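You operate a simulated robot arm through the tools that you are given. There is no shell and no other tool. Be economical: measure what you need, move in short steps, check, and stop when the job is done.

You run a simulated robot arm. Do the job below in one go: nothing can be reset, and whatever is moved stays where it is left.

TASK
Shut the feed valve, then bleed the air until the gauge reads zero.
Fine: bleed by the nozzle valve, shut it again, then turn the dial to 0.

The check looks at the end state, three seconds after you hand in, the way a careful person would. Anything else that was tipped, shoved, dropped, spilled or broken makes it a failure.

THE ROBOT
A 6-joint arm with a two-finger parallel gripper, fixed in place. Base frame: the origin is at the foot of the arm, x ahead of it, y to its left, z up; the work surface is at about z = 805. Lengths are in mm, angles in degrees, forces in N, time in s.
With the tool pointing down near the work surface it reaches from about 240 to 640 mm from the base axis. Its first joint turns from -66.0 to 66.0 degrees. Payload 2.7 kg.
Tool frame: the origin (TCP) lies between the finger pads and is the grasp point; the fingertips stand 23 mm ahead of it; z points along the fingers, y is the line along which they close. The gripper opens to 94 mm. The fingers are 38 mm wide and 10 mm thick; the gripper's body (54 by 96 mm) begins 39 mm behind the TCP.
Orientation is that of the tool frame in the base frame, as a unit quaternion [w, x, y, z]. With the fingers straight down and closing along the base's y, the tool's x points along the base's -x, its y along +y and its z along -z.

THE INTERFACE
- The arm moves only by the tool arm_command. Its argument "steps" is a list of rows, each an object (a shift or turn left out is 0, a gripper value left out holds the last) with "offset": the shift along the tool's x, y, z in m, a list of three; "rot": the turn, a rotation vector about the tool's x, y, z in degrees, a list of three; "grip": the opening, from 0 (shut) to 1 (fully open). In form: [{"offset": [x, y, z], "rot": [wx, wy, wz], "grip": grip}, ...]. A call has 1 to 12 rows; each row shifts and turns the commanded pose from where the row before left it, along the tool's axes as they then stand. Rows are played at 5 a second. More than 50 mm and 8.6 degrees between two rows, or a gripper value outside its range, and nothing of the call is played. Where a pose cannot be reached the arm comes as near as it can. A force on the tool above 40 N (or 10 N above the force at the start of the call, whichever is more), or a blocked arm, ends the call early, and 0.2 s more pass. The fingers move at their own pace (about 45 mm/s each) and stop on an object; they squeeze with about 20 N. The grip force told is the motor's: it shows also when the fingers shut on nothing. Time passes only in rows, and 0.2 s behind the last, so rows that do not move let the fingers close. It gives the time, the measured TCP pose, the force on the tool (base axes), the opening and the grip force at its end, in the units of the frame above (readings bear some noise), with the torque about the TCP (base axes, N m) and any sound that the robot's microphone picked up.
- Cameras (640 x 400 px; columns grow to the right, rows downward): "scene" is fixed at [75.5, -429.8, 1411.5]; the picture's right is [0.78, -0.63, 0.00], its down [-0.33, -0.41, -0.85] and it looks along [0.54, 0.66, -0.52] (base axes); focal length 331 px, centre (320, 200). "wrist" rides on the gripper at [86, 16, -75] in the tool frame; the picture's right is [-0.18, 0.98, 0.00], its down [-0.58, -0.11, -0.81] and it looks along [-0.79, -0.15, 0.59] (tool axes); focal length 243 px, centre (320, 200). There is no depth. A picture from a camera that has moved, and an enlarged one, comes with that camera's place and axes in the base frame and with its lens.
- camera(camera): a new picture of that camera. No time passes.
- zoom(camera, box): a new picture of the part [left, top, right, bottom] of that camera's present view, enlarged. No time passes.
- sign_off(): hands the job in; it is judged then, once.

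Work in short steps. Places have to be worked out from the pictures, the camera data and where the tool is seen: move nearer, look again, correct. Check each grasp and each placing, and mend what went wrong. You have 120 turns and 84 pictures in all, those below and enlarged ones among them. Open the gripper and draw the arm clear of the work before you hand the job in, unless the task says otherwise; then end with one line.

The tools are called after ">>>" as name(argument=value, ...) on one line, values as JSON. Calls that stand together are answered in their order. arm_command: Moves the arm, as the interface text tells. Its arguments: {"type":"object","properties":{"steps":{"type":"array"}},"required":["steps"]} The other tools are called the same way: camera (camera) takes a picture; zoom (camera, box) takes an enlarged picture of a part of a camera's view; sign_off () hands the job in.

At the start:

```text
t: 0.0
ee_pos: [417.2, -39.1, 1152.2]
orientation: [0.001, 0.0, 1.0, 0.001]
wrist_force: [-0.3, 0.4, 1.0]
torque: [0.01, -0.02, 0.0]
grip_width: 93.9
finger_force: 0.1
```

scene: 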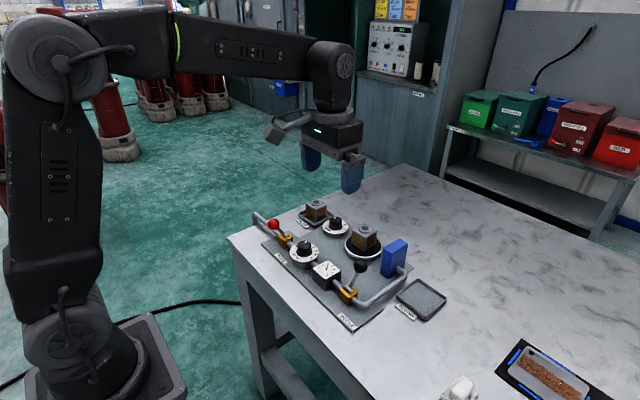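
wrist: 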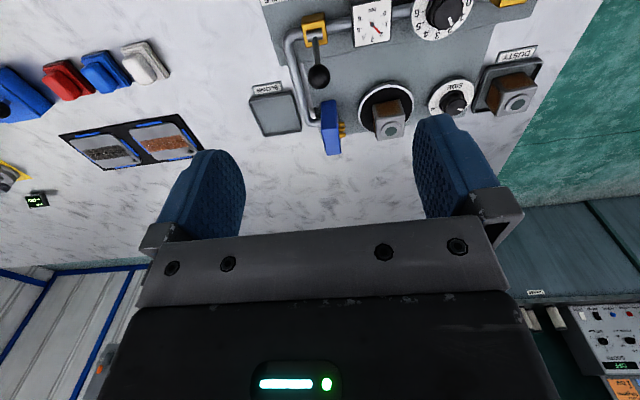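

The pictures show a panel with two valves, a gauge, dials and a blue nozzle. I zoom in on both to read the labels.

>>> zoom(camera="scene", box=[230, 180, 450, 340])

>>> zoom(camera="wrist", box=[240, 0, 560, 180])

```text
2.50 times, centred on (340, 260) of scene
camera zoom: at [75.5, -429.8, 1411.5], right [0.78, -0.63, 0.0], down [-0.33, -0.41, -0.85], along [0.54, 0.66, -0.52], focal length 829 px, centre (270, 50)
```

zoom: 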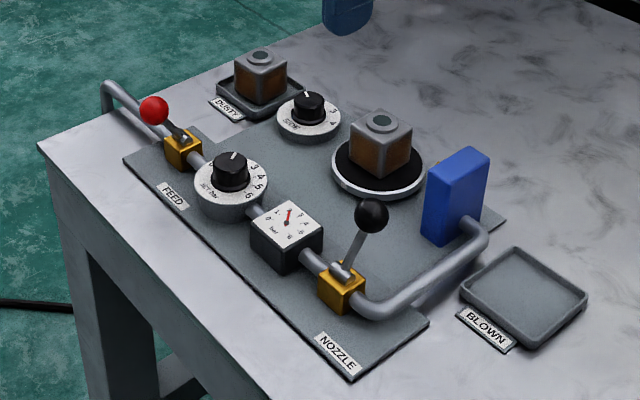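

```text
2.00 times, centred on (400, 90) of wrist
camera zoom: at [330.3, -23.4, 1226.7], right [0.18, 0.98, 0.0], down [0.58, -0.11, 0.81], along [0.79, -0.15, -0.59], focal length 485 px, centre (160, 420)
```

zoom: 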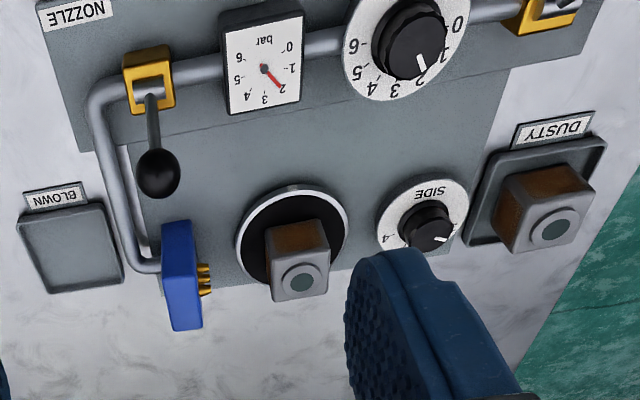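

The gauge reads about 2 bar and the dial is at 2. The feed lever lies along the pipe, so it's open, and the nozzle lever lies across it, so it's shut. By ray estimate the feed valve is near (464,198) and the nozzle valve near (460,-61). I move back and left for a closer look at the feed.

>>> arm_command(steps=[{"offset": [0.02, 0.04, 0.02]}, {"offset": [0.02, 0.04, 0.02]}, {"offset": [0.02, 0.04, 0.02]}, {"offset": [0.02, 0.04, 0.02]}, {"offset": [0.02, 0.04, 0.02]}, {"offset": [0, 0.03, 0.02]}, {"offset": [0, 0, 0]}])

>>> camera(camera="wrist")

```text
t: 1.6
ee_pos: [316.2, 192.9, 1030.9]
orientation: [0.002, 0.001, 1.0, 0.002]
wrist_force: [0.2, 0.2, 0.2]
torque: [0.02, 0.01, -0.01]
grip_width: 93.9
finger_force: 0.1
```

```text
79 pictures are left
camera wrist: at [229.5, 208.9, 1105.0], right [0.18, 0.98, 0.0], down [0.58, -0.11, 0.81], along [0.79, -0.15, -0.59], focal length 243 px, centre (320, 200)
```

wrist: 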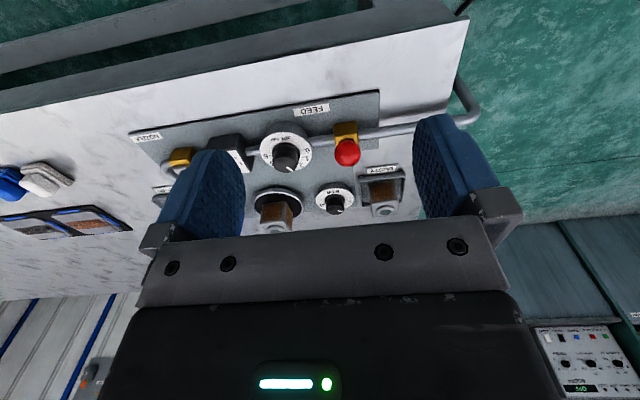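

The red ball is at (347,152) in the wrist view, and the two cameras don't quite agree on it. I zoom in on both for precise pixels.

>>> zoom(camera="wrist", box=[240, 80, 420, 220])

>>> zoom(camera="scene", box=[245, 195, 325, 265])

```text
2.86 times, centred on (330, 150) of wrist
camera zoom: at [229.5, 208.9, 1105.0], right [0.18, 0.98, 0.0], down [0.58, -0.11, 0.81], along [0.79, -0.15, -0.59], focal length 693 px, centre (291, 343)
```

zoom: 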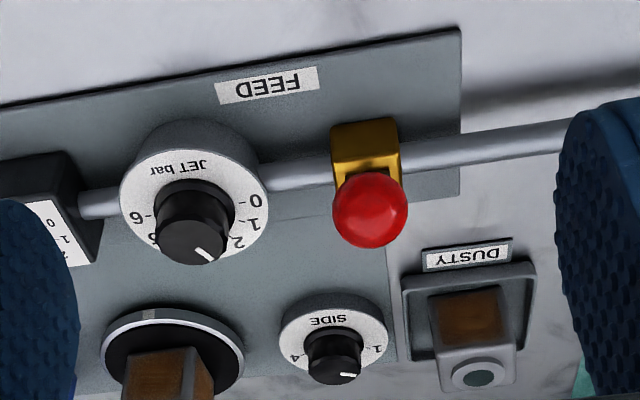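

```text
5.71 times, centred on (285, 230) of scene
camera zoom: at [75.5, -429.8, 1411.5], right [0.78, -0.63, 0.0], down [-0.33, -0.41, -0.85], along [0.54, 0.66, -0.52], focal length 1894 px, centre (520, 29)
```

zoom: 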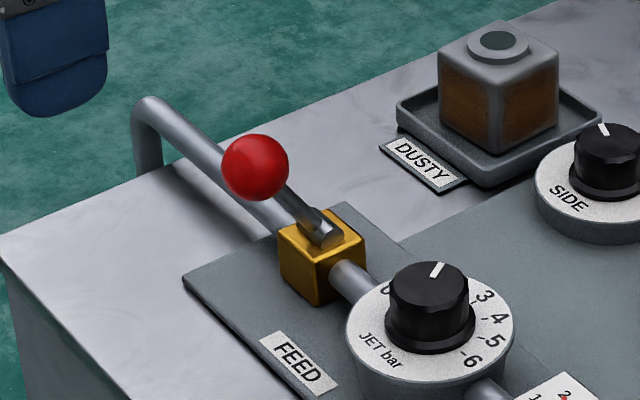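

The ball seems to be offset to -x and above the block, so I need a steeper view of the lever. I move forward and up a little.

>>> arm_command(steps=[{"offset": [-0.03, 0, -0.01]}, {"offset": [-0.03, 0, -0.01]}, {"offset": [-0.03, 0, -0.01]}, {"offset": [-0.01, 0, 0]}, {}])

>>> zoom(camera="wrist", box=[200, 0, 440, 150])

```text
t: 2.8
ee_pos: [416.2, 190.7, 1061.5]
orientation: [0.001, 0.0, 1.0, 0.0]
wrist_force: [0.1, -0.5, -0.3]
torque: [-0.03, 0.02, 0.01]
grip_width: 94.0
finger_force: 0.1
```

```text
2.67 times, centred on (320, 75) of wrist
camera zoom: at [330.5, 207.3, 1134.8], right [0.18, 0.98, 0.0], down [0.58, -0.11, 0.81], along [0.79, -0.15, -0.59], focal length 647 px, centre (320, 533)
```

zoom: 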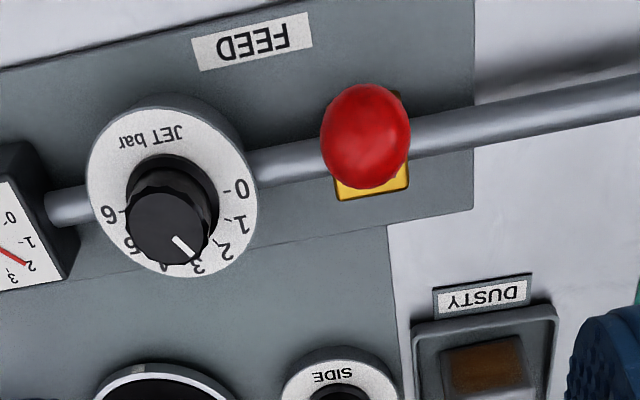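

Triangulating gives the red ball at about (432,204,887). The block is centred near x=463, so the lever is a toggle swinging about a y axis: feed is tipped to -x, nozzle to +x. I close the fingers and come down on the ball's -x side.

>>> arm_command(steps=[{"offset": [0.02, 0.013, 0.0], "grip": 0}, {"offset": [0.021, 0, 0.03]}, {"offset": [0, 0, 0.035]}, {"offset": [0, 0, 0.035]}, {"offset": [0, 0, 0.035]}, {"offset": [0, 0, 0.031]}, {}])

>>> zoom(camera="scene", box=[220, 150, 380, 270])

>>> camera(camera="wrist")

```text
t: 4.4
ee_pos: [375.1, 203.5, 896.3]
orientation: [0.0, -0.002, 1.0, 0.001]
wrist_force: [0.2, 0.1, -0.5]
torque: [-0.03, 0.01, 0.02]
grip_width: 0.0
finger_force: 20.4
```

```text
3.33 times, centred on (300, 210) of scene
camera zoom: at [75.5, -429.8, 1411.5], right [0.78, -0.63, 0.0], down [-0.33, -0.41, -0.85], along [0.54, 0.66, -0.52], focal length 1105 px, centre (387, 167)
```

zoom: 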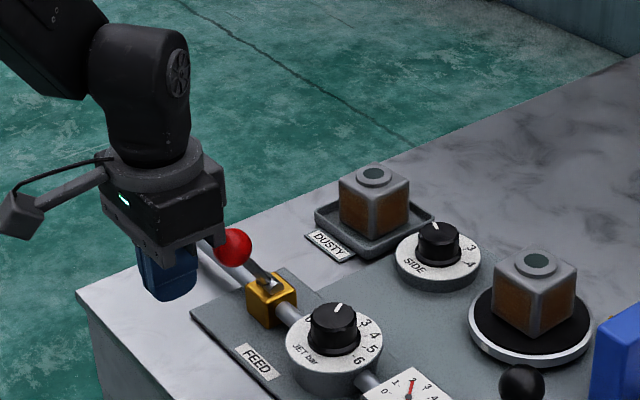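

```text
74 pictures are left
camera wrist: at [288.5, 219.4, 971.1], right [0.18, 0.98, 0.0], down [0.58, -0.11, 0.81], along [0.79, -0.15, -0.59], focal length 243 px, centre (320, 200)
```

wrist: 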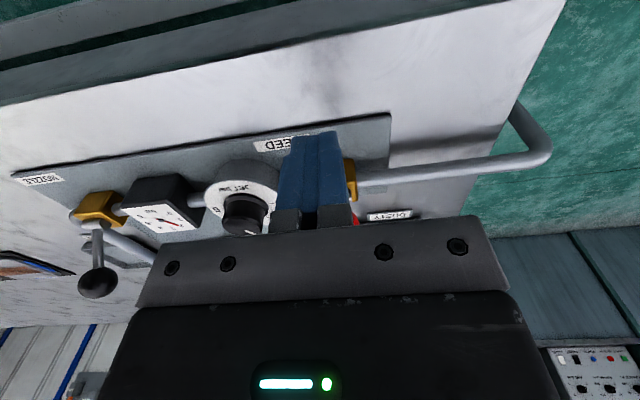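

The closed fingers sit just on the -x side of the red ball. I push toward +x.

>>> arm_command(steps=[{"offset": [-0.012, 0, 0]}, {"offset": [-0.012, 0, 0]}, {"offset": [-0.012, 0, 0]}, {"offset": [-0.01, 0, 0]}, {"offset": [-0.01, 0, 0]}, {}])

>>> zoom(camera="scene", box=[220, 150, 380, 270])

```text
t: 5.8
ee_pos: [429.0, 204.5, 895.7]
orientation: [0.001, -0.001, 1.0, 0.001]
wrist_force: [-0.9, -0.6, -0.5]
torque: [-0.01, 0.02, -0.02]
grip_width: 0.0
finger_force: 20.3
```

```text
3.33 times, centred on (300, 210) of scene
camera zoom: at [75.5, -429.8, 1411.5], right [0.78, -0.63, 0.0], down [-0.33, -0.41, -0.85], along [0.54, 0.66, -0.52], focal length 1105 px, centre (387, 167)
```

zoom: 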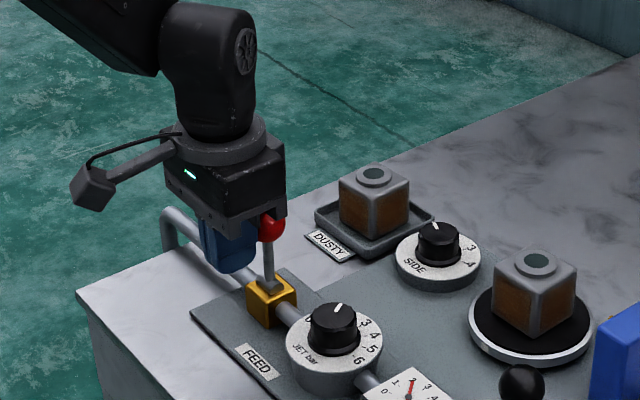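

The lever has swung to about upright with little resistance. I keep pushing to the far stop.

>>> arm_command(steps=[{"offset": [-0.01, 0, 0]}, {"offset": [-0.01, 0, 0]}, {"offset": [-0.01, 0, 0]}, {"offset": [-0.005, 0, 0]}, {}])

>>> zoom(camera="scene", box=[220, 150, 380, 270])

```text
t: 7.0
ee_pos: [463.7, 204.5, 897.4]
orientation: [-0.001, -0.001, 1.0, -0.001]
wrist_force: [-18.3, 0.4, 5.2]
torque: [-0.18, 0.03, 0.02]
grip_width: 0.0
finger_force: 20.2
```

```text
3.33 times, centred on (300, 210) of scene
camera zoom: at [74.9, -429.8, 1411.6], right [0.78, -0.63, 0.0], down [-0.33, -0.41, -0.85], along [0.54, 0.66, -0.52], focal length 1105 px, centre (387, 167)
```

zoom: 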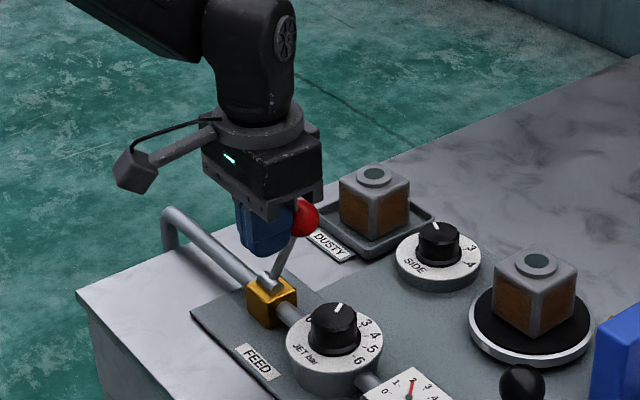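

The lever sits at its far stop (18 N), tilted the same way as the nozzle lever, so the feed is shut. I back off, rise, open the gripper and travel toward the nozzle lever.

>>> arm_command(steps=[{"offset": [0.03, 0, 0]}, {"offset": [0, 0, -0.045]}, {"offset": [0, 0, -0.045]}, {"offset": [0, 0, -0.045]}, {"offset": [0, -0.045, 0], "grip": 1}, {"offset": [0, -0.045, 0]}, {"offset": [0, -0.045, 0]}, {"offset": [0, -0.045, 0]}, {"offset": [0, -0.045, 0]}, {"offset": [0, -0.035, 0]}, {}])

>>> camera(camera="wrist")

>>> zoom(camera="scene", box=[240, 190, 440, 315])

```text
t: 9.4
ee_pos: [439.1, -56.0, 1032.1]
orientation: [0.001, -0.001, 1.0, 0.0]
wrist_force: [-0.9, 0.0, 0.3]
torque: [-0.02, 0.04, -0.07]
grip_width: 94.1
finger_force: 0.1
```

```text
71 pictures are left
camera wrist: at [352.8, -39.1, 1106.9], right [0.18, 0.98, 0.0], down [0.58, -0.11, 0.81], along [0.79, -0.15, -0.59], focal length 243 px, centre (320, 200)
```

wrist: 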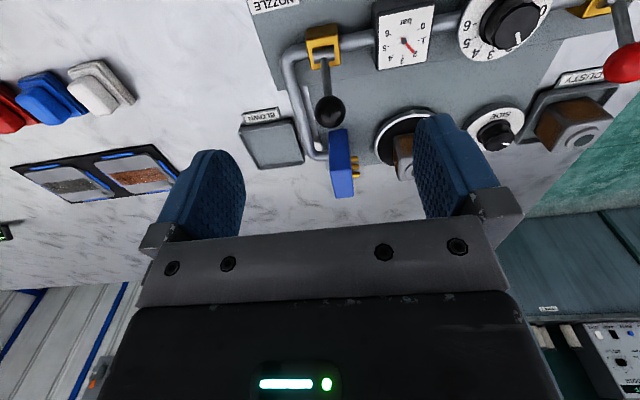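

```text
3.20 times, centred on (340, 252) of scene
camera zoom: at [75.5, -429.8, 1411.5], right [0.78, -0.63, 0.0], down [-0.33, -0.41, -0.85], along [0.54, 0.66, -0.52], focal length 1061 px, centre (256, 32)
```

zoom: 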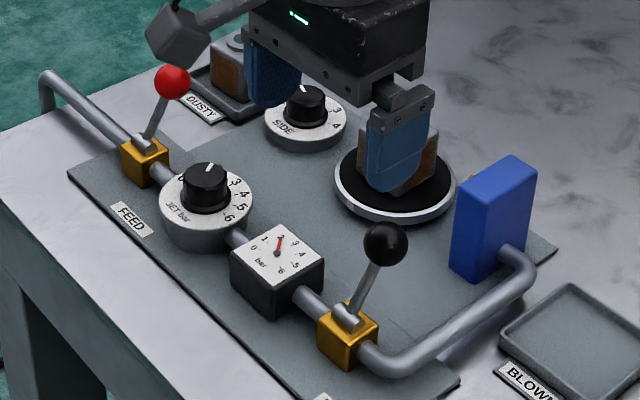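

The black ball is at about (497,-56,887), and the blue nozzle at x≈595 is clear of it. I narrow the opening to about 60 mm, move over the ball and descend to straddle it.

>>> arm_command(steps=[{"offset": [-0.03, 0, 0], "grip": 0.62}, {"offset": [-0.028, 0, 0]}, {"offset": [0, 0, 0.03]}, {"offset": [0, 0, 0.03]}, {"offset": [0, 0, 0.03]}, {"offset": [0, 0, 0.03]}, {"offset": [0, 0, 0.025]}, {}])

>>> zoom(camera="scene", box=[280, 190, 440, 315])

>>> camera(camera="wrist")

```text
t: 11.2
ee_pos: [493.4, -54.8, 886.5]
orientation: [0.0, 0.0, 1.0, 0.001]
wrist_force: [0.7, -0.2, 0.0]
torque: [-0.01, -0.02, 0.01]
grip_width: 58.2
finger_force: 0.1
```

```text
3.20 times, centred on (360, 252) of scene
camera zoom: at [75.5, -429.8, 1411.5], right [0.78, -0.63, 0.0], down [-0.33, -0.41, -0.85], along [0.54, 0.66, -0.52], focal length 1061 px, centre (192, 32)
```

zoom: 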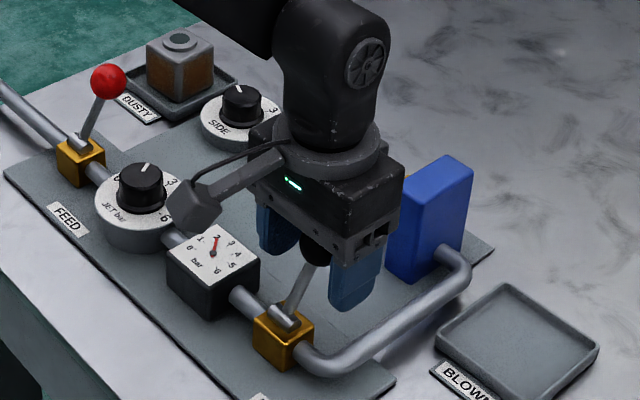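

```text
68 pictures are left
camera wrist: at [406.6, -39.6, 961.0], right [0.18, 0.98, 0.0], down [0.58, -0.11, 0.81], along [0.79, -0.15, -0.59], focal length 243 px, centre (320, 200)
```

wrist: 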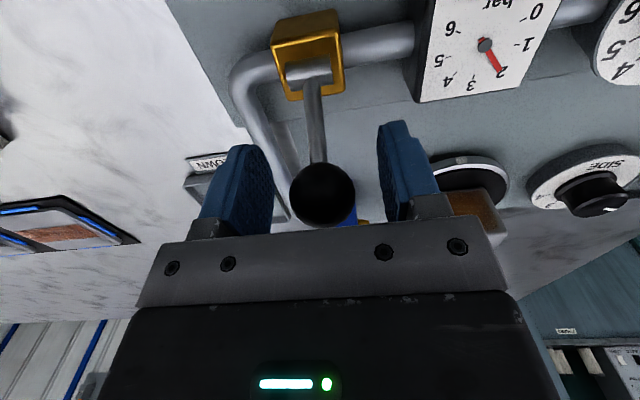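

The ball is between the fingers and level with the TCP. I close on it gently.

>>> arm_command(steps=[{"grip": 0}, {}, {}, {}])

```text
t: 12.2
ee_pos: [493.6, -55.1, 887.1]
orientation: [0.001, -0.001, 1.0, 0.001]
wrist_force: [0.3, 2.0, -1.5]
torque: [0.01, -0.08, 0.03]
grip_width: 30.8
finger_force: 45.1
```

Gripped: 30.8 mm, the ball's diameter. I swing it along the arc toward -x to open the bleed.

>>> arm_command(steps=[{"offset": [0.012, 0, -0.007]}, {"offset": [0.012, 0, -0.004]}, {"offset": [0.01, 0, -0.001]}, {"offset": [0.012, 0, 0.001]}, {"offset": [0.012, 0, 0.004]}, {"offset": [0.008, 0, 0.005]}, {}])

>>> zoom(camera="scene", box=[280, 190, 440, 315])

>>> camera(camera="wrist")

```text
t: 13.8
ee_pos: [425.7, -52.9, 886.0]
orientation: [-0.001, -0.001, 1.0, 0.001]
wrist_force: [-1.1, -0.1, 0.2]
torque: [-0.01, 0.04, 0.0]
grip_width: 0.0
finger_force: 42.2
```

```text
3.20 times, centred on (360, 252) of scene
camera zoom: at [75.5, -429.8, 1411.5], right [0.78, -0.63, 0.0], down [-0.33, -0.41, -0.85], along [0.54, 0.66, -0.52], focal length 1061 px, centre (192, 32)
```

zoom: 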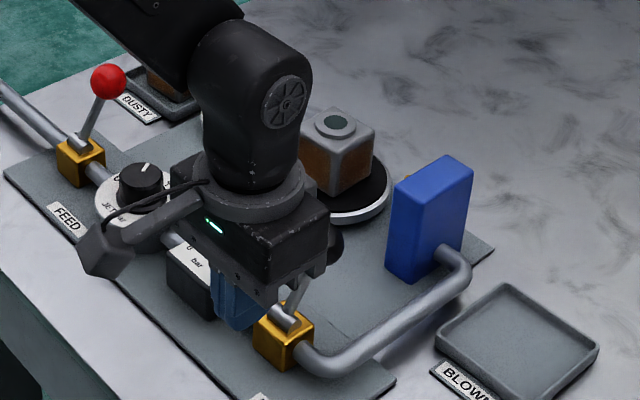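

```text
66 pictures are left
camera wrist: at [340.9, -37.5, 961.3], right [0.18, 0.98, 0.0], down [0.58, -0.11, 0.8], along [0.79, -0.15, -0.59], focal length 243 px, centre (320, 200)
```

wrist: 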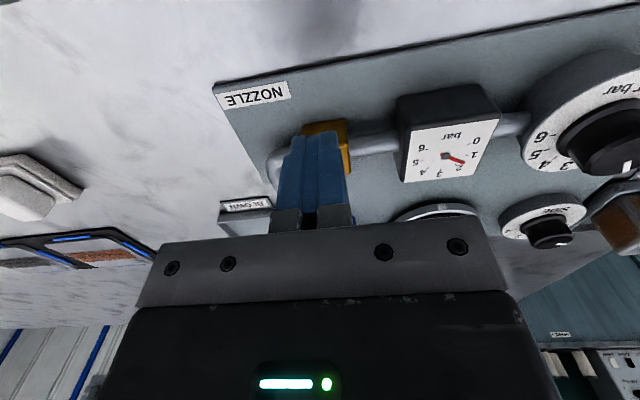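

The ball slipped out of the pads and the lever is still at +x, so I'll push it from the +x side as I did the feed. I rise with the fingers shut and move to x≈537.

>>> arm_command(steps=[{"offset": [0, 0, -0.04]}, {"offset": [0, 0, -0.04]}, {"offset": [-0.04, 0, 0]}, {"offset": [-0.04, 0, 0]}, {"offset": [-0.03, -0.002, 0]}, {}])

>>> zoom(camera="scene", box=[280, 190, 440, 315])

>>> camera(camera="wrist")

```text
t: 15.2
ee_pos: [539.8, -58.0, 965.8]
orientation: [0.001, -0.001, 1.0, 0.001]
wrist_force: [-0.1, -1.8, 0.1]
torque: [0.02, 0.0, 0.01]
grip_width: 0.0
finger_force: 42.3
```

```text
3.20 times, centred on (360, 252) of scene
camera zoom: at [75.5, -429.8, 1411.5], right [0.78, -0.63, 0.0], down [-0.33, -0.41, -0.85], along [0.54, 0.66, -0.52], focal length 1061 px, centre (192, 32)
```

zoom: 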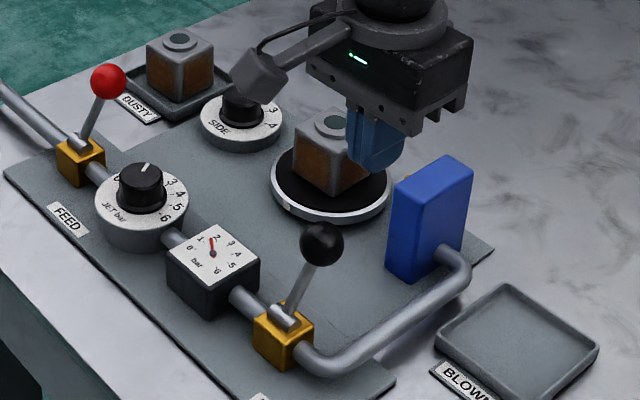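

```text
64 pictures are left
camera wrist: at [454.9, -42.9, 1040.2], right [0.18, 0.98, 0.0], down [0.58, -0.11, 0.81], along [0.79, -0.15, -0.59], focal length 243 px, centre (320, 200)
```

wrist: 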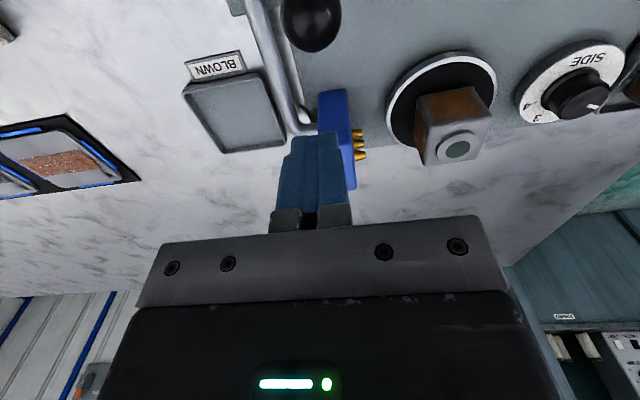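

The blue nozzle's near edge is around x≈556, so there's little room for the 38 mm wide fingers. I'll turn the tool 90° so the fingers close along x and straddle the ball with thin fingers. That lets me push the lever both ways.

>>> arm_command(steps=[{"offset": [0.03, 0.001, -0.02]}, {"offset": [0.013, 0.001, 0], "grip": 0.64}, {"rot": [0, 0, -8.5]}, {"rot": [0, 0, -8.5]}, {"rot": [0, 0, -8.5]}, {"rot": [0, 0, -8.5]}, {"rot": [0, 0, -8.5]}, {"rot": [0, 0, -8.5]}, {}])

```text
t: 17.2
ee_pos: [495.5, -55.8, 987.4]
orientation: [0.001, -0.432, 0.902, 0.001]
wrist_force: [-1.1, 0.4, -0.2]
torque: [0.01, -0.04, 0.02]
grip_width: 60.2
finger_force: 0.0
```

The turn is working, with 51° done. I complete the remaining 39°.

>>> arm_command(steps=[{"rot": [0, 0, -8.5]}, {"rot": [0, 0, -8.5]}, {"rot": [0, 0, -8.5]}, {"rot": [0, 0, -8.5]}, {"rot": [0, 0, -5]}, {}])

>>> camera(camera="wrist")

>>> zoom(camera="scene", box=[280, 190, 440, 315])

```text
t: 18.6
ee_pos: [496.0, -55.6, 989.4]
orientation: [0.0, 0.708, -0.706, 0.0]
wrist_force: [-0.2, 0.7, 0.4]
torque: [0.02, 0.05, -0.04]
grip_width: 60.1
finger_force: 0.2
```

```text
63 pictures are left
camera wrist: at [480.3, -142.7, 1063.7], right [-0.98, 0.18, 0.0], down [0.11, 0.58, 0.81], along [0.15, 0.79, -0.59], focal length 243 px, centre (320, 200)
```

wrist: 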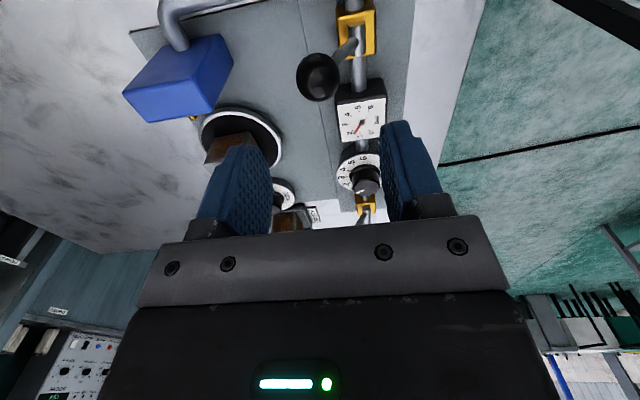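

```text
3.20 times, centred on (360, 252) of scene
camera zoom: at [75.5, -429.8, 1411.5], right [0.78, -0.63, 0.0], down [-0.33, -0.41, -0.85], along [0.54, 0.66, -0.52], focal length 1061 px, centre (192, 32)
```

zoom: 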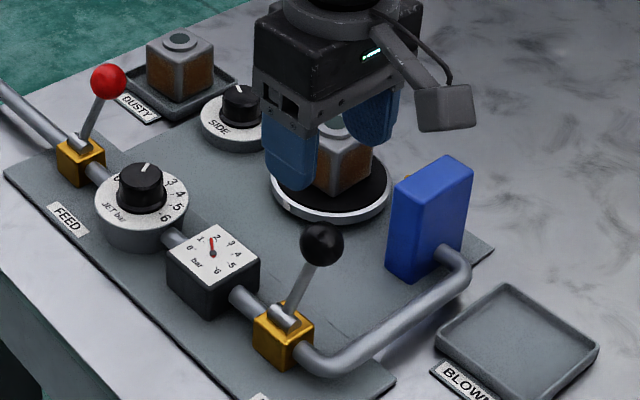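

The ball reads (499,-55,887), centred under the open fingers. I descend to straddle it with the tips at about z=871.

>>> arm_command(steps=[{"offset": [0, 0.001, 0.035]}, {"offset": [0, 0, 0.035]}, {"offset": [0, 0, 0.025]}, {}])

>>> camera(camera="wrist")

```text
t: 19.6
ee_pos: [495.8, -57.2, 892.1]
orientation: [-0.001, 0.707, -0.707, -0.001]
wrist_force: [0.3, -0.1, -0.3]
torque: [0.01, -0.06, 0.0]
grip_width: 60.3
finger_force: 0.1
```

```text
61 pictures are left
camera wrist: at [480.2, -143.6, 966.0], right [-0.98, 0.18, 0.0], down [0.11, 0.58, 0.81], along [0.15, 0.79, -0.59], focal length 243 px, centre (320, 200)
```

wrist: 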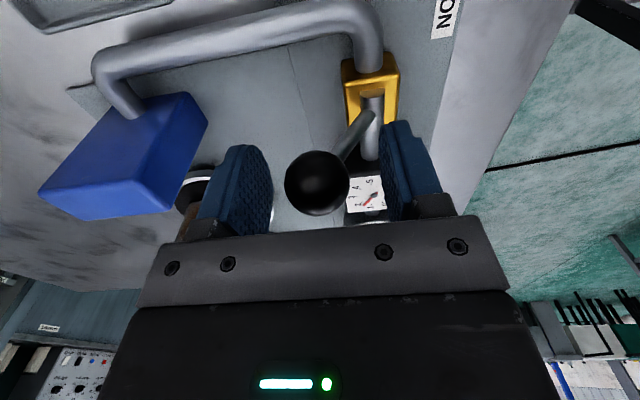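

The ball is well between the fingers. I swing toward -x (tool +y), pushing with the +x finger, about 78 mm.

>>> arm_command(steps=[{"offset": [0, 0.014, 0]}, {"offset": [0, 0.014, 0]}, {"offset": [0, 0.012, 0]}, {"offset": [0, 0.012, 0]}, {"offset": [0, 0.012, 0]}, {"offset": [0, 0.012, 0]}, {}])

>>> camera(camera="wrist")

>>> zoom(camera="scene", box=[280, 190, 440, 315])

```text
t: 21.2
ee_pos: [420.7, -56.8, 892.5]
orientation: [-0.003, 0.708, -0.707, 0.002]
wrist_force: [4.5, 0.8, 3.2]
torque: [0.01, -0.13, 0.0]
grip_width: 61.8
finger_force: 1.7
```

```text
60 pictures are left
camera wrist: at [403.1, -143.7, 967.0], right [-0.98, 0.18, 0.0], down [0.1, 0.58, 0.81], along [0.15, 0.79, -0.59], focal length 243 px, centre (320, 200)
```

wrist: 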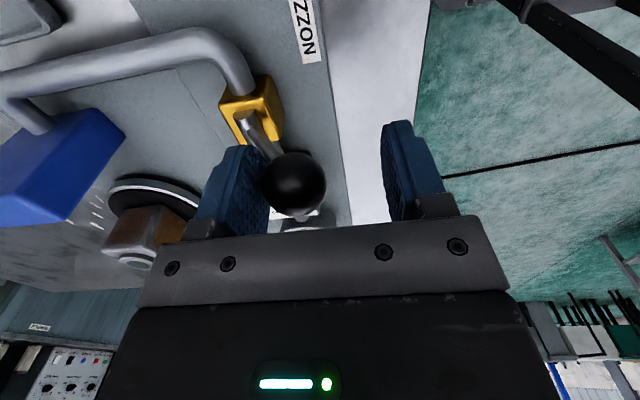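

```text
3.20 times, centred on (360, 252) of scene
camera zoom: at [75.6, -429.8, 1411.6], right [0.78, -0.63, 0.0], down [-0.33, -0.41, -0.85], along [0.54, 0.66, -0.52], focal length 1061 px, centre (192, 32)
```

zoom: 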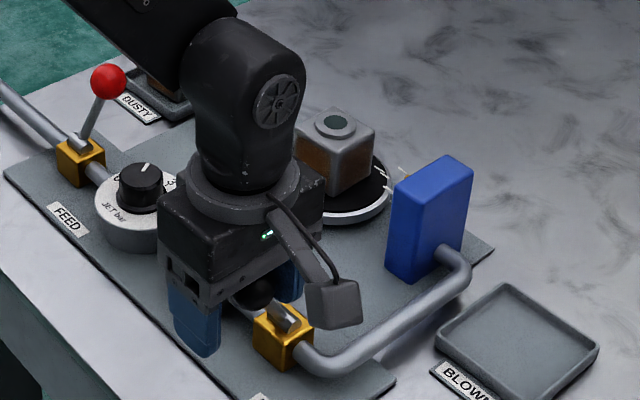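

Air streaks show at the nozzle, so it's bleeding. I ease off slightly and wait.

>>> arm_command(steps=[{"offset": [0, -0.005, 0]}, {}, {}, {}, {}, {}, {}, {}, {}, {}, {}, {}])

>>> camera(camera="wrist")

```text
t: 23.8
ee_pos: [423.6, -57.0, 893.4]
orientation: [0.0, 0.707, -0.707, 0.0]
wrist_force: [0.9, 0.2, -0.3]
torque: [-0.03, 0.01, -0.01]
grip_width: 60.4
finger_force: 0.1
```

```text
58 pictures are left
camera wrist: at [408.0, -143.6, 966.8], right [-0.98, 0.18, 0.0], down [0.11, 0.58, 0.81], along [0.15, 0.79, -0.59], focal length 243 px, centre (320, 200)
```

wrist: 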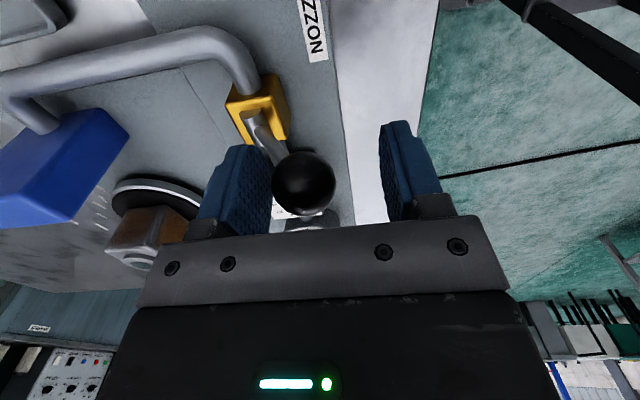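

Streaks are still showing faintly. I wait a few seconds more, then lift to read the gauge before shutting.

>>> arm_command(steps=[{}, {}, {}, {}, {}, {}, {}, {}, {"offset": [0, 0, -0.04]}, {"offset": [0, 0, -0.04]}, {"offset": [0, 0, -0.04]}, {}])

>>> camera(camera="wrist")

>>> zoom(camera="scene", box=[280, 190, 440, 315])

```text
t: 26.4
ee_pos: [424.8, -56.1, 1011.3]
orientation: [0.0, 0.708, -0.707, 0.001]
wrist_force: [-0.1, 0.8, 0.8]
torque: [-0.01, -0.02, 0.02]
grip_width: 60.2
finger_force: 0.2
```

```text
57 pictures are left
camera wrist: at [409.5, -142.7, 1084.8], right [-0.98, 0.18, 0.0], down [0.11, 0.58, 0.81], along [0.15, 0.79, -0.59], focal length 243 px, centre (320, 200)
```

wrist: 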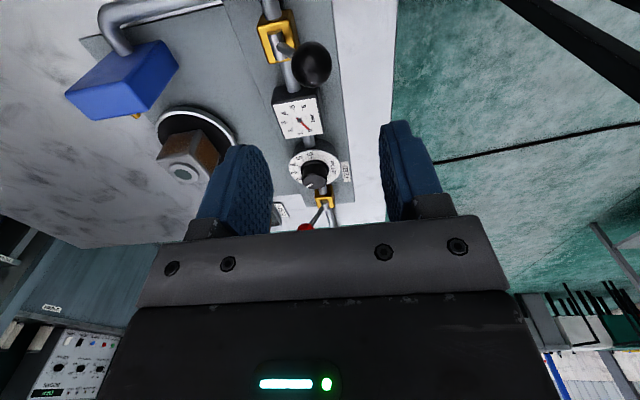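

```text
3.20 times, centred on (360, 252) of scene
camera zoom: at [75.5, -429.8, 1411.5], right [0.78, -0.63, 0.0], down [-0.33, -0.41, -0.85], along [0.54, 0.66, -0.52], focal length 1061 px, centre (192, 32)
```

zoom: 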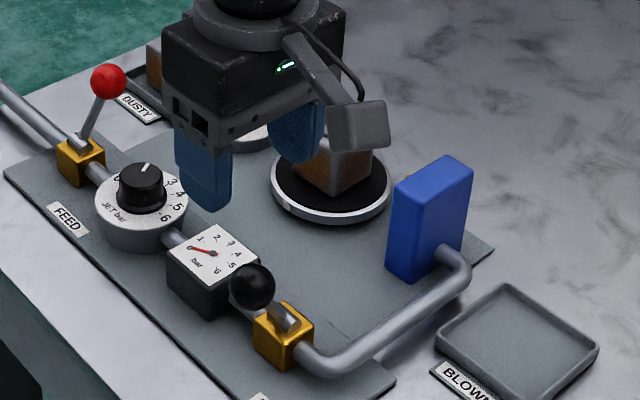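

The needle appears to be at about zero, and the lever stays open. I zoom in on the gauge and the part.

>>> zoom(camera="wrist", box=[250, 70, 350, 150])

>>> zoom(camera="scene", box=[310, 230, 370, 290])

```text
5.00 times, centred on (300, 110) of wrist
camera zoom: at [409.5, -142.7, 1084.8], right [-0.98, 0.18, 0.0], down [0.11, 0.58, 0.81], along [0.15, 0.79, -0.59], focal length 1213 px, centre (420, 650)
```

zoom: 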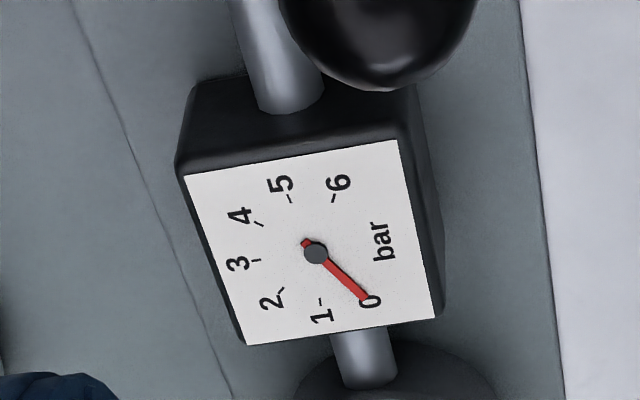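

```text
6.67 times, centred on (340, 260) of scene
camera zoom: at [75.5, -429.8, 1411.5], right [0.78, -0.63, 0.0], down [-0.33, -0.41, -0.85], along [0.54, 0.66, -0.52], focal length 2210 px, centre (187, -200)
```

zoom: 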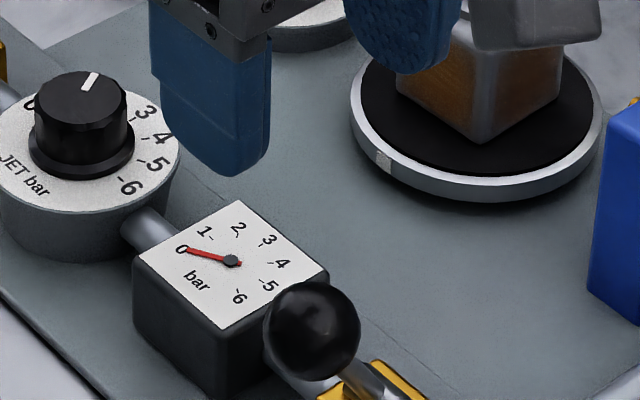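

The gauge reads 0. Now I shut the nozzle valve: centre on the ball at x≈431, descend, narrow to about 45 mm, and swing to +x.

>>> arm_command(steps=[{"offset": [0, -0.005, 0.04]}, {"offset": [0, 0, 0.04]}, {"offset": [0, 0, 0.038]}, {"grip": 0.49}, {}])

>>> camera(camera="wrist")

```text
t: 27.6
ee_pos: [429.2, -57.9, 893.8]
orientation: [-0.001, 0.708, -0.707, 0.0]
wrist_force: [0.3, -1.4, 0.0]
torque: [-0.01, 0.01, 0.0]
grip_width: 46.3
finger_force: 0.1
```

```text
53 pictures are left
camera wrist: at [414.2, -144.8, 968.2], right [-0.98, 0.18, 0.0], down [0.11, 0.58, 0.81], along [0.15, 0.79, -0.59], focal length 243 px, centre (320, 200)
```

wrist: 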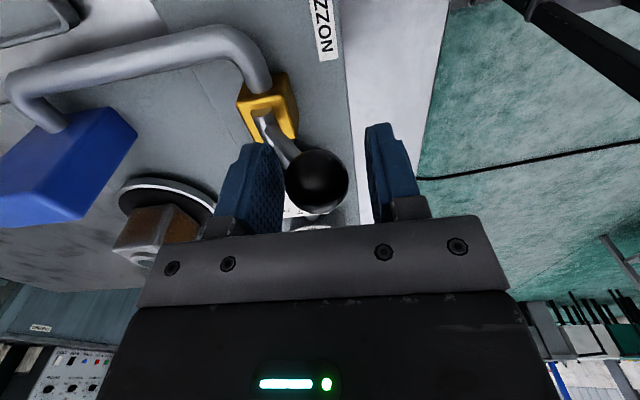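

The ball is centred between the fingers. I swing toward +x (tool -y) by 78 mm.

>>> arm_command(steps=[{"offset": [0, -0.014, 0]}, {"offset": [0, -0.014, 0]}, {"offset": [0, -0.014, 0]}, {"offset": [0, -0.013, 0]}, {"offset": [0, -0.013, 0]}, {"offset": [0, -0.011, 0]}, {}])

>>> camera(camera="wrist")

>>> zoom(camera="scene", box=[280, 190, 440, 315])

```text
t: 29.2
ee_pos: [507.4, -54.8, 896.5]
orientation: [-0.001, 0.707, -0.707, -0.001]
wrist_force: [-9.5, -1.7, 0.3]
torque: [0.05, 0.15, 0.04]
grip_width: 50.1
finger_force: 4.1
```

```text
52 pictures are left
camera wrist: at [491.5, -142.4, 970.7], right [-0.98, 0.18, 0.0], down [0.11, 0.58, 0.81], along [0.15, 0.79, -0.59], focal length 243 px, centre (320, 200)
```

wrist: 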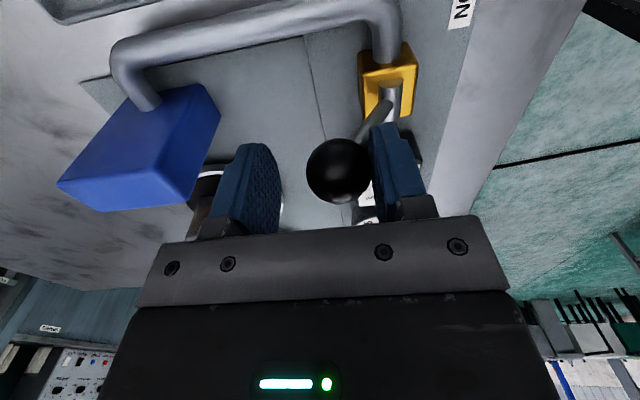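

```text
3.20 times, centred on (360, 252) of scene
camera zoom: at [75.3, -429.9, 1411.5], right [0.78, -0.63, 0.0], down [-0.33, -0.41, -0.85], along [0.54, 0.66, -0.52], focal length 1061 px, centre (192, 32)
```

zoom: 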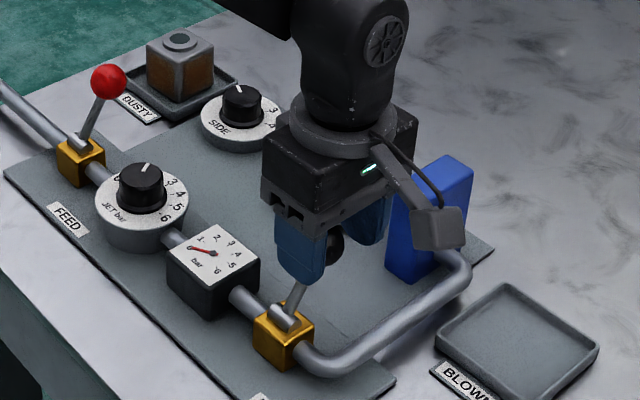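

The lever is at the +x stop, so the nozzle is shut, with the gauge on 0. I back off, lift, and travel toward the JET dial near (465,110).

>>> arm_command(steps=[{"offset": [0, 0.008, 0]}, {"offset": [0, 0, -0.04]}, {"offset": [0, 0, -0.04]}, {"offset": [0, 0, -0.04]}, {"offset": [-0.03, 0.03, 0], "rot": [0, 0, 8.5]}, {"rot": [0, 0, 8.5]}, {"rot": [0, 0, 8.5]}, {"rot": [0, 0, 8.5]}, {"rot": [0, 0, 8.5]}, {"rot": [0, 0, 8.5]}, {}])

>>> arm_command(steps=[{"rot": [0, 0, 8.5]}, {"rot": [0, 0, 8.5]}, {"rot": [0, 0, 8.5]}, {"rot": [0, 0, 8.5]}, {"rot": [0, 0, 5]}, {"offset": [0, 0.045, 0]}, {"offset": [0, 0.045, 0]}, {"offset": [0, 0.045, 0]}, {}])

>>> camera(camera="wrist")

>>> zoom(camera="scene", box=[240, 190, 440, 315])

```text
t: 31.6
ee_pos: [470.2, -24.9, 1015.5]
orientation: [0.0, -0.333, 0.943, 0.001]
wrist_force: [0.9, -0.5, 0.3]
torque: [0.03, 0.03, -0.01]
grip_width: 46.4
finger_force: 0.1
```

```text
t: 33.6
ee_pos: [470.0, 106.5, 1020.6]
orientation: [0.002, 0.0, 1.0, 0.001]
wrist_force: [0.4, 0.2, -0.6]
torque: [0.01, 0.0, 0.0]
grip_width: 46.1
finger_force: 0.1
```

```text
50 pictures are left
camera wrist: at [384.8, 123.5, 1095.6], right [0.18, 0.98, 0.0], down [0.58, -0.11, 0.81], along [0.79, -0.15, -0.59], focal length 243 px, centre (320, 200)
```

wrist: 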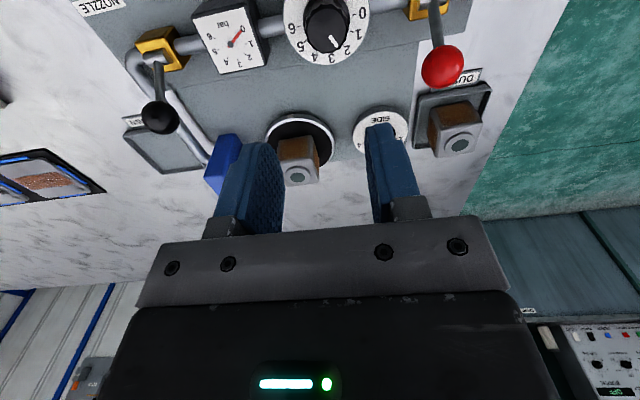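

```text
3.20 times, centred on (340, 252) of scene
camera zoom: at [75.5, -429.8, 1411.5], right [0.78, -0.63, 0.0], down [-0.33, -0.41, -0.85], along [0.54, 0.66, -0.52], focal length 1061 px, centre (256, 32)
```

zoom: 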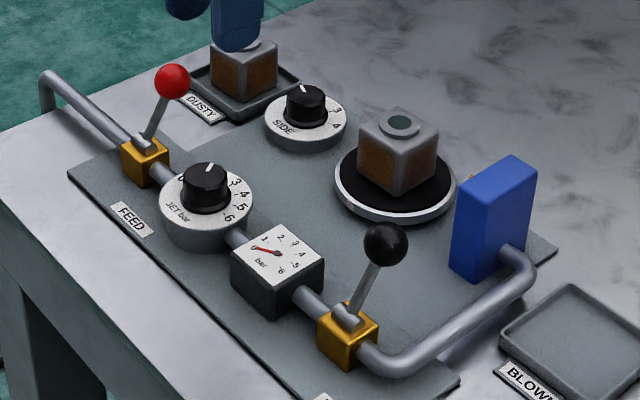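

Both valves look shut, the gauge is at 0, and the part still stands. I zoom on the dial to locate the knob and measure the pointer angle.

>>> zoom(camera="wrist", box=[270, 0, 390, 75])

>>> zoom(camera="scene", box=[280, 230, 330, 270])

```text
5.33 times, centred on (330, 38) of wrist
camera zoom: at [384.8, 123.5, 1095.6], right [0.18, 0.98, 0.0], down [0.58, -0.11, 0.81], along [0.79, -0.15, -0.59], focal length 1294 px, centre (267, 1067)
```

zoom: 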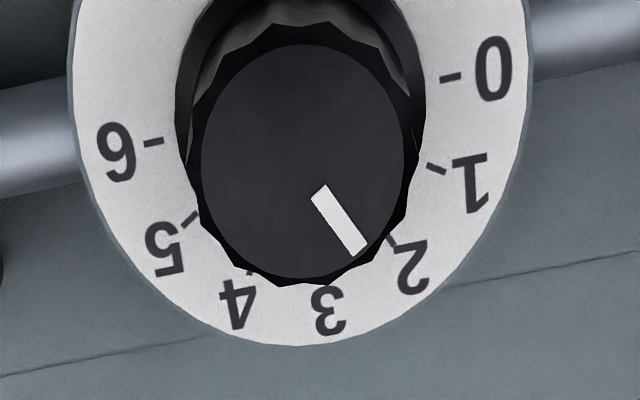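

```text
10.00 times, centred on (305, 250) of scene
camera zoom: at [75.5, -429.8, 1411.5], right [0.78, -0.63, 0.0], down [-0.33, -0.41, -0.85], along [0.54, 0.66, -0.52], focal length 3314 px, centre (470, -300)
```

zoom: 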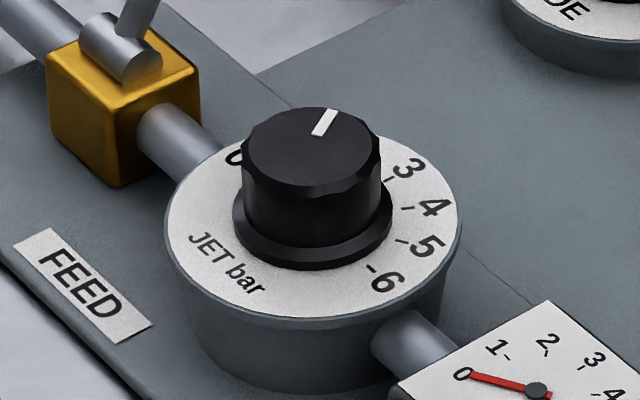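

The dial is centred at (463,114) with its 0 tick along +y, 30° per bar, and the pointer at about 62° from 0. The knob is about 31 mm across with its top near z=862. I centre over it and descend with the tips at about z=851.

>>> arm_command(steps=[{"offset": [0.0068, 0.0075, 0.03], "grip": 0.58}, {"offset": [0, 0, 0.04]}, {"offset": [0, 0, 0.03]}, {"offset": [0, 0, 0.02]}, {"offset": [0, 0, 0.015]}, {"offset": [0, 0, 0.011]}, {}])

>>> camera(camera="wrist")

>>> zoom(camera="scene", box=[260, 210, 350, 280])

```text
t: 35.2
ee_pos: [462.1, 117.0, 870.2]
orientation: [0.0, -0.001, 1.0, 0.001]
wrist_force: [-0.4, 0.7, 0.0]
torque: [0.02, 0.0, 0.0]
grip_width: 54.5
finger_force: 0.0
```

```text
46 pictures are left
camera wrist: at [376.4, 133.3, 944.3], right [0.18, 0.98, 0.0], down [0.58, -0.11, 0.81], along [0.79, -0.15, -0.59], focal length 243 px, centre (320, 200)
```

wrist: 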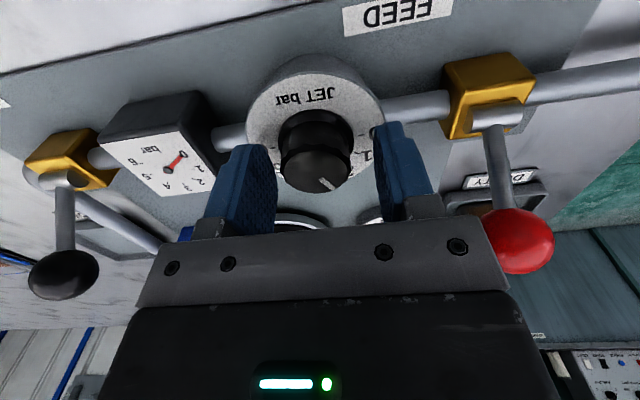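

```text
5.71 times, centred on (305, 245) of scene
camera zoom: at [75.5, -429.8, 1411.5], right [0.78, -0.63, 0.0], down [-0.33, -0.41, -0.85], along [0.54, 0.66, -0.52], focal length 1894 px, centre (406, -57)
```

zoom: 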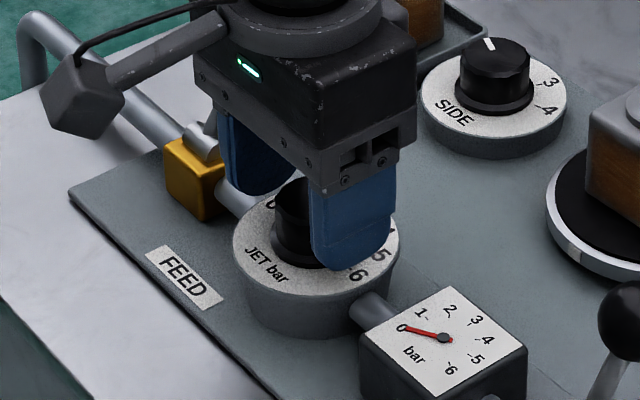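

The knob sits between the pads. I shift slightly to centre, lower 3 mm and close.

>>> arm_command(steps=[{"offset": [0, -0.002, 0.003]}, {"grip": 0}, {}, {}, {}])

```text
t: 36.4
ee_pos: [461.9, 115.0, 867.2]
orientation: [0.001, -0.001, 1.0, 0.001]
wrist_force: [-0.2, -0.9, 1.0]
torque: [-0.06, -0.26, -0.04]
grip_width: 35.6
finger_force: 44.9
```

Gripped at 35.6 mm. I turn the knob toward 0, which is tool z negative, for 34° first.

>>> arm_command(steps=[{"rot": [0, 0, -8.5]}, {"rot": [0, 0, -8.5]}, {"rot": [0, 0, -8.5]}, {"rot": [0, 0, -8.5]}, {}])

>>> zoom(camera="wrist", box=[220, 40, 420, 240])

```text
t: 37.6
ee_pos: [461.9, 113.1, 866.3]
orientation: [0.001, -0.294, 0.956, -0.001]
wrist_force: [4.0, -13.5, 5.5]
torque: [-0.99, 0.88, -0.05]
grip_width: 35.6
finger_force: 45.1
```

```text
2.00 times, centred on (320, 140) of wrist
camera zoom: at [382.6, 78.0, 941.3], right [-0.4, 0.92, 0.0], down [0.54, 0.24, 0.81], along [0.74, 0.32, -0.59], focal length 485 px, centre (320, 320)
```

zoom: 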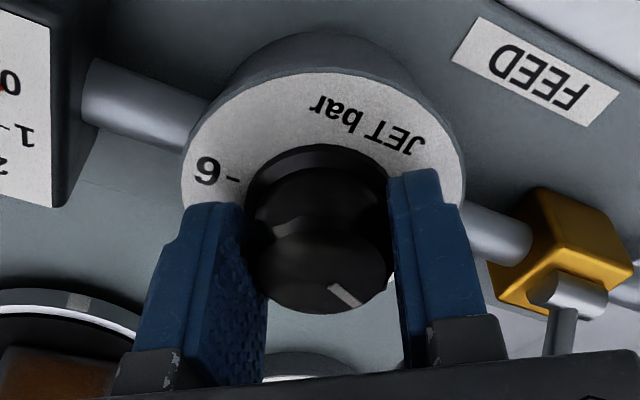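

The knob follows the gripper, with a small sideways load, so I shift 1.5 mm to -y and turn another 26°.

>>> arm_command(steps=[{"offset": [0.001, -0.0015, 0]}, {"rot": [0, 0, -8.5]}, {"rot": [0, 0, -8.5]}, {"rot": [0, 0, -8.5]}, {}])

>>> zoom(camera="wrist", box=[220, 40, 420, 240])

```text
t: 38.8
ee_pos: [463.9, 112.0, 866.7]
orientation: [0.003, -0.497, 0.868, -0.001]
wrist_force: [23.1, -16.7, -13.9]
torque: [0.74, -0.74, -0.09]
grip_width: 35.5
finger_force: 44.5
```

```text
2.00 times, centred on (320, 140) of wrist
camera zoom: at [406.0, 45.9, 941.0], right [-0.75, 0.66, 0.0], down [0.38, 0.44, 0.81], along [0.53, 0.61, -0.59], focal length 485 px, centre (320, 320)
```

zoom: 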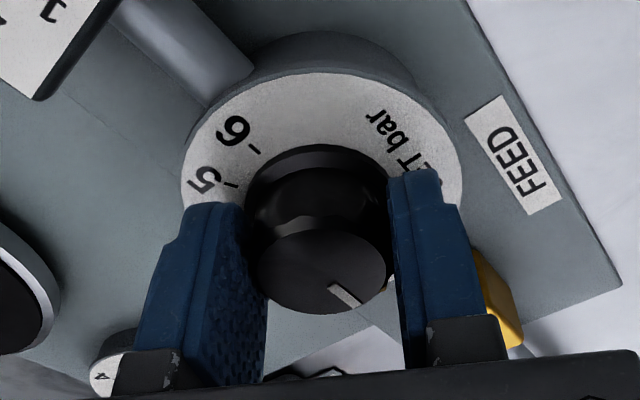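

About 59.6° turned. I release and rise to read the dial.

>>> arm_command(steps=[{"grip": 0.58}, {}, {}, {"offset": [0, 0, -0.03]}, {"offset": [0, 0, -0.04]}, {"offset": [0, 0, -0.04]}, {"offset": [0, 0, -0.04]}, {}])

>>> camera(camera="wrist")

>>> zoom(camera="scene", box=[280, 230, 330, 270])

```text
t: 40.6
ee_pos: [462.0, 114.6, 1017.7]
orientation: [0.001, -0.498, 0.867, 0.0]
wrist_force: [1.0, 0.5, 0.2]
torque: [-0.03, -0.01, 0.01]
grip_width: 54.7
finger_force: 0.0
```

```text
42 pictures are left
camera wrist: at [404.5, 46.9, 1092.4], right [-0.75, 0.66, 0.0], down [0.39, 0.45, 0.81], along [0.53, 0.61, -0.59], focal length 243 px, centre (320, 200)
```

wrist: 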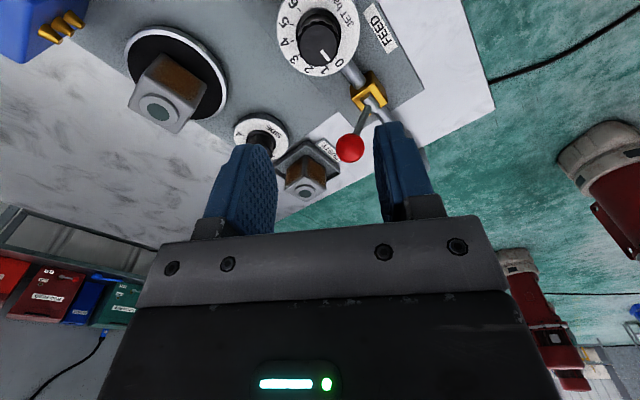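

```text
10.00 times, centred on (305, 250) of scene
camera zoom: at [75.5, -429.8, 1411.5], right [0.78, -0.63, 0.0], down [-0.33, -0.41, -0.85], along [0.54, 0.66, -0.52], focal length 3314 px, centre (470, -300)
```

zoom: 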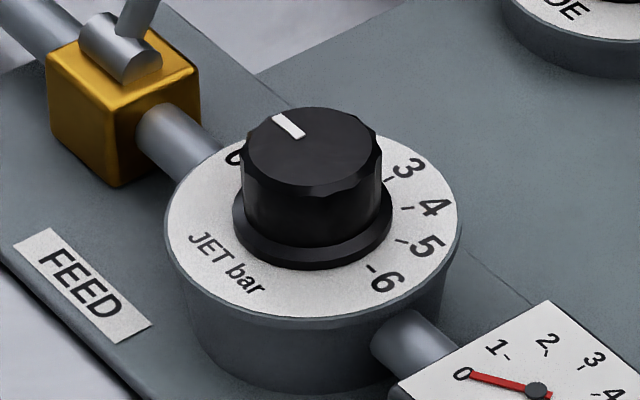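

>>> zoom(camera="wrist", box=[265, 0, 385, 80])

```text
5.00 times, centred on (325, 40) of wrist
camera zoom: at [404.5, 46.9, 1092.4], right [-0.75, 0.66, 0.0], down [0.39, 0.45, 0.81], along [0.53, 0.61, -0.59], focal length 1213 px, centre (295, 1000)
```

zoom: 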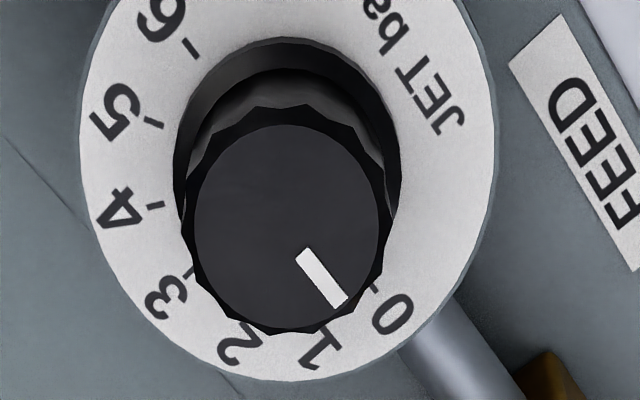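

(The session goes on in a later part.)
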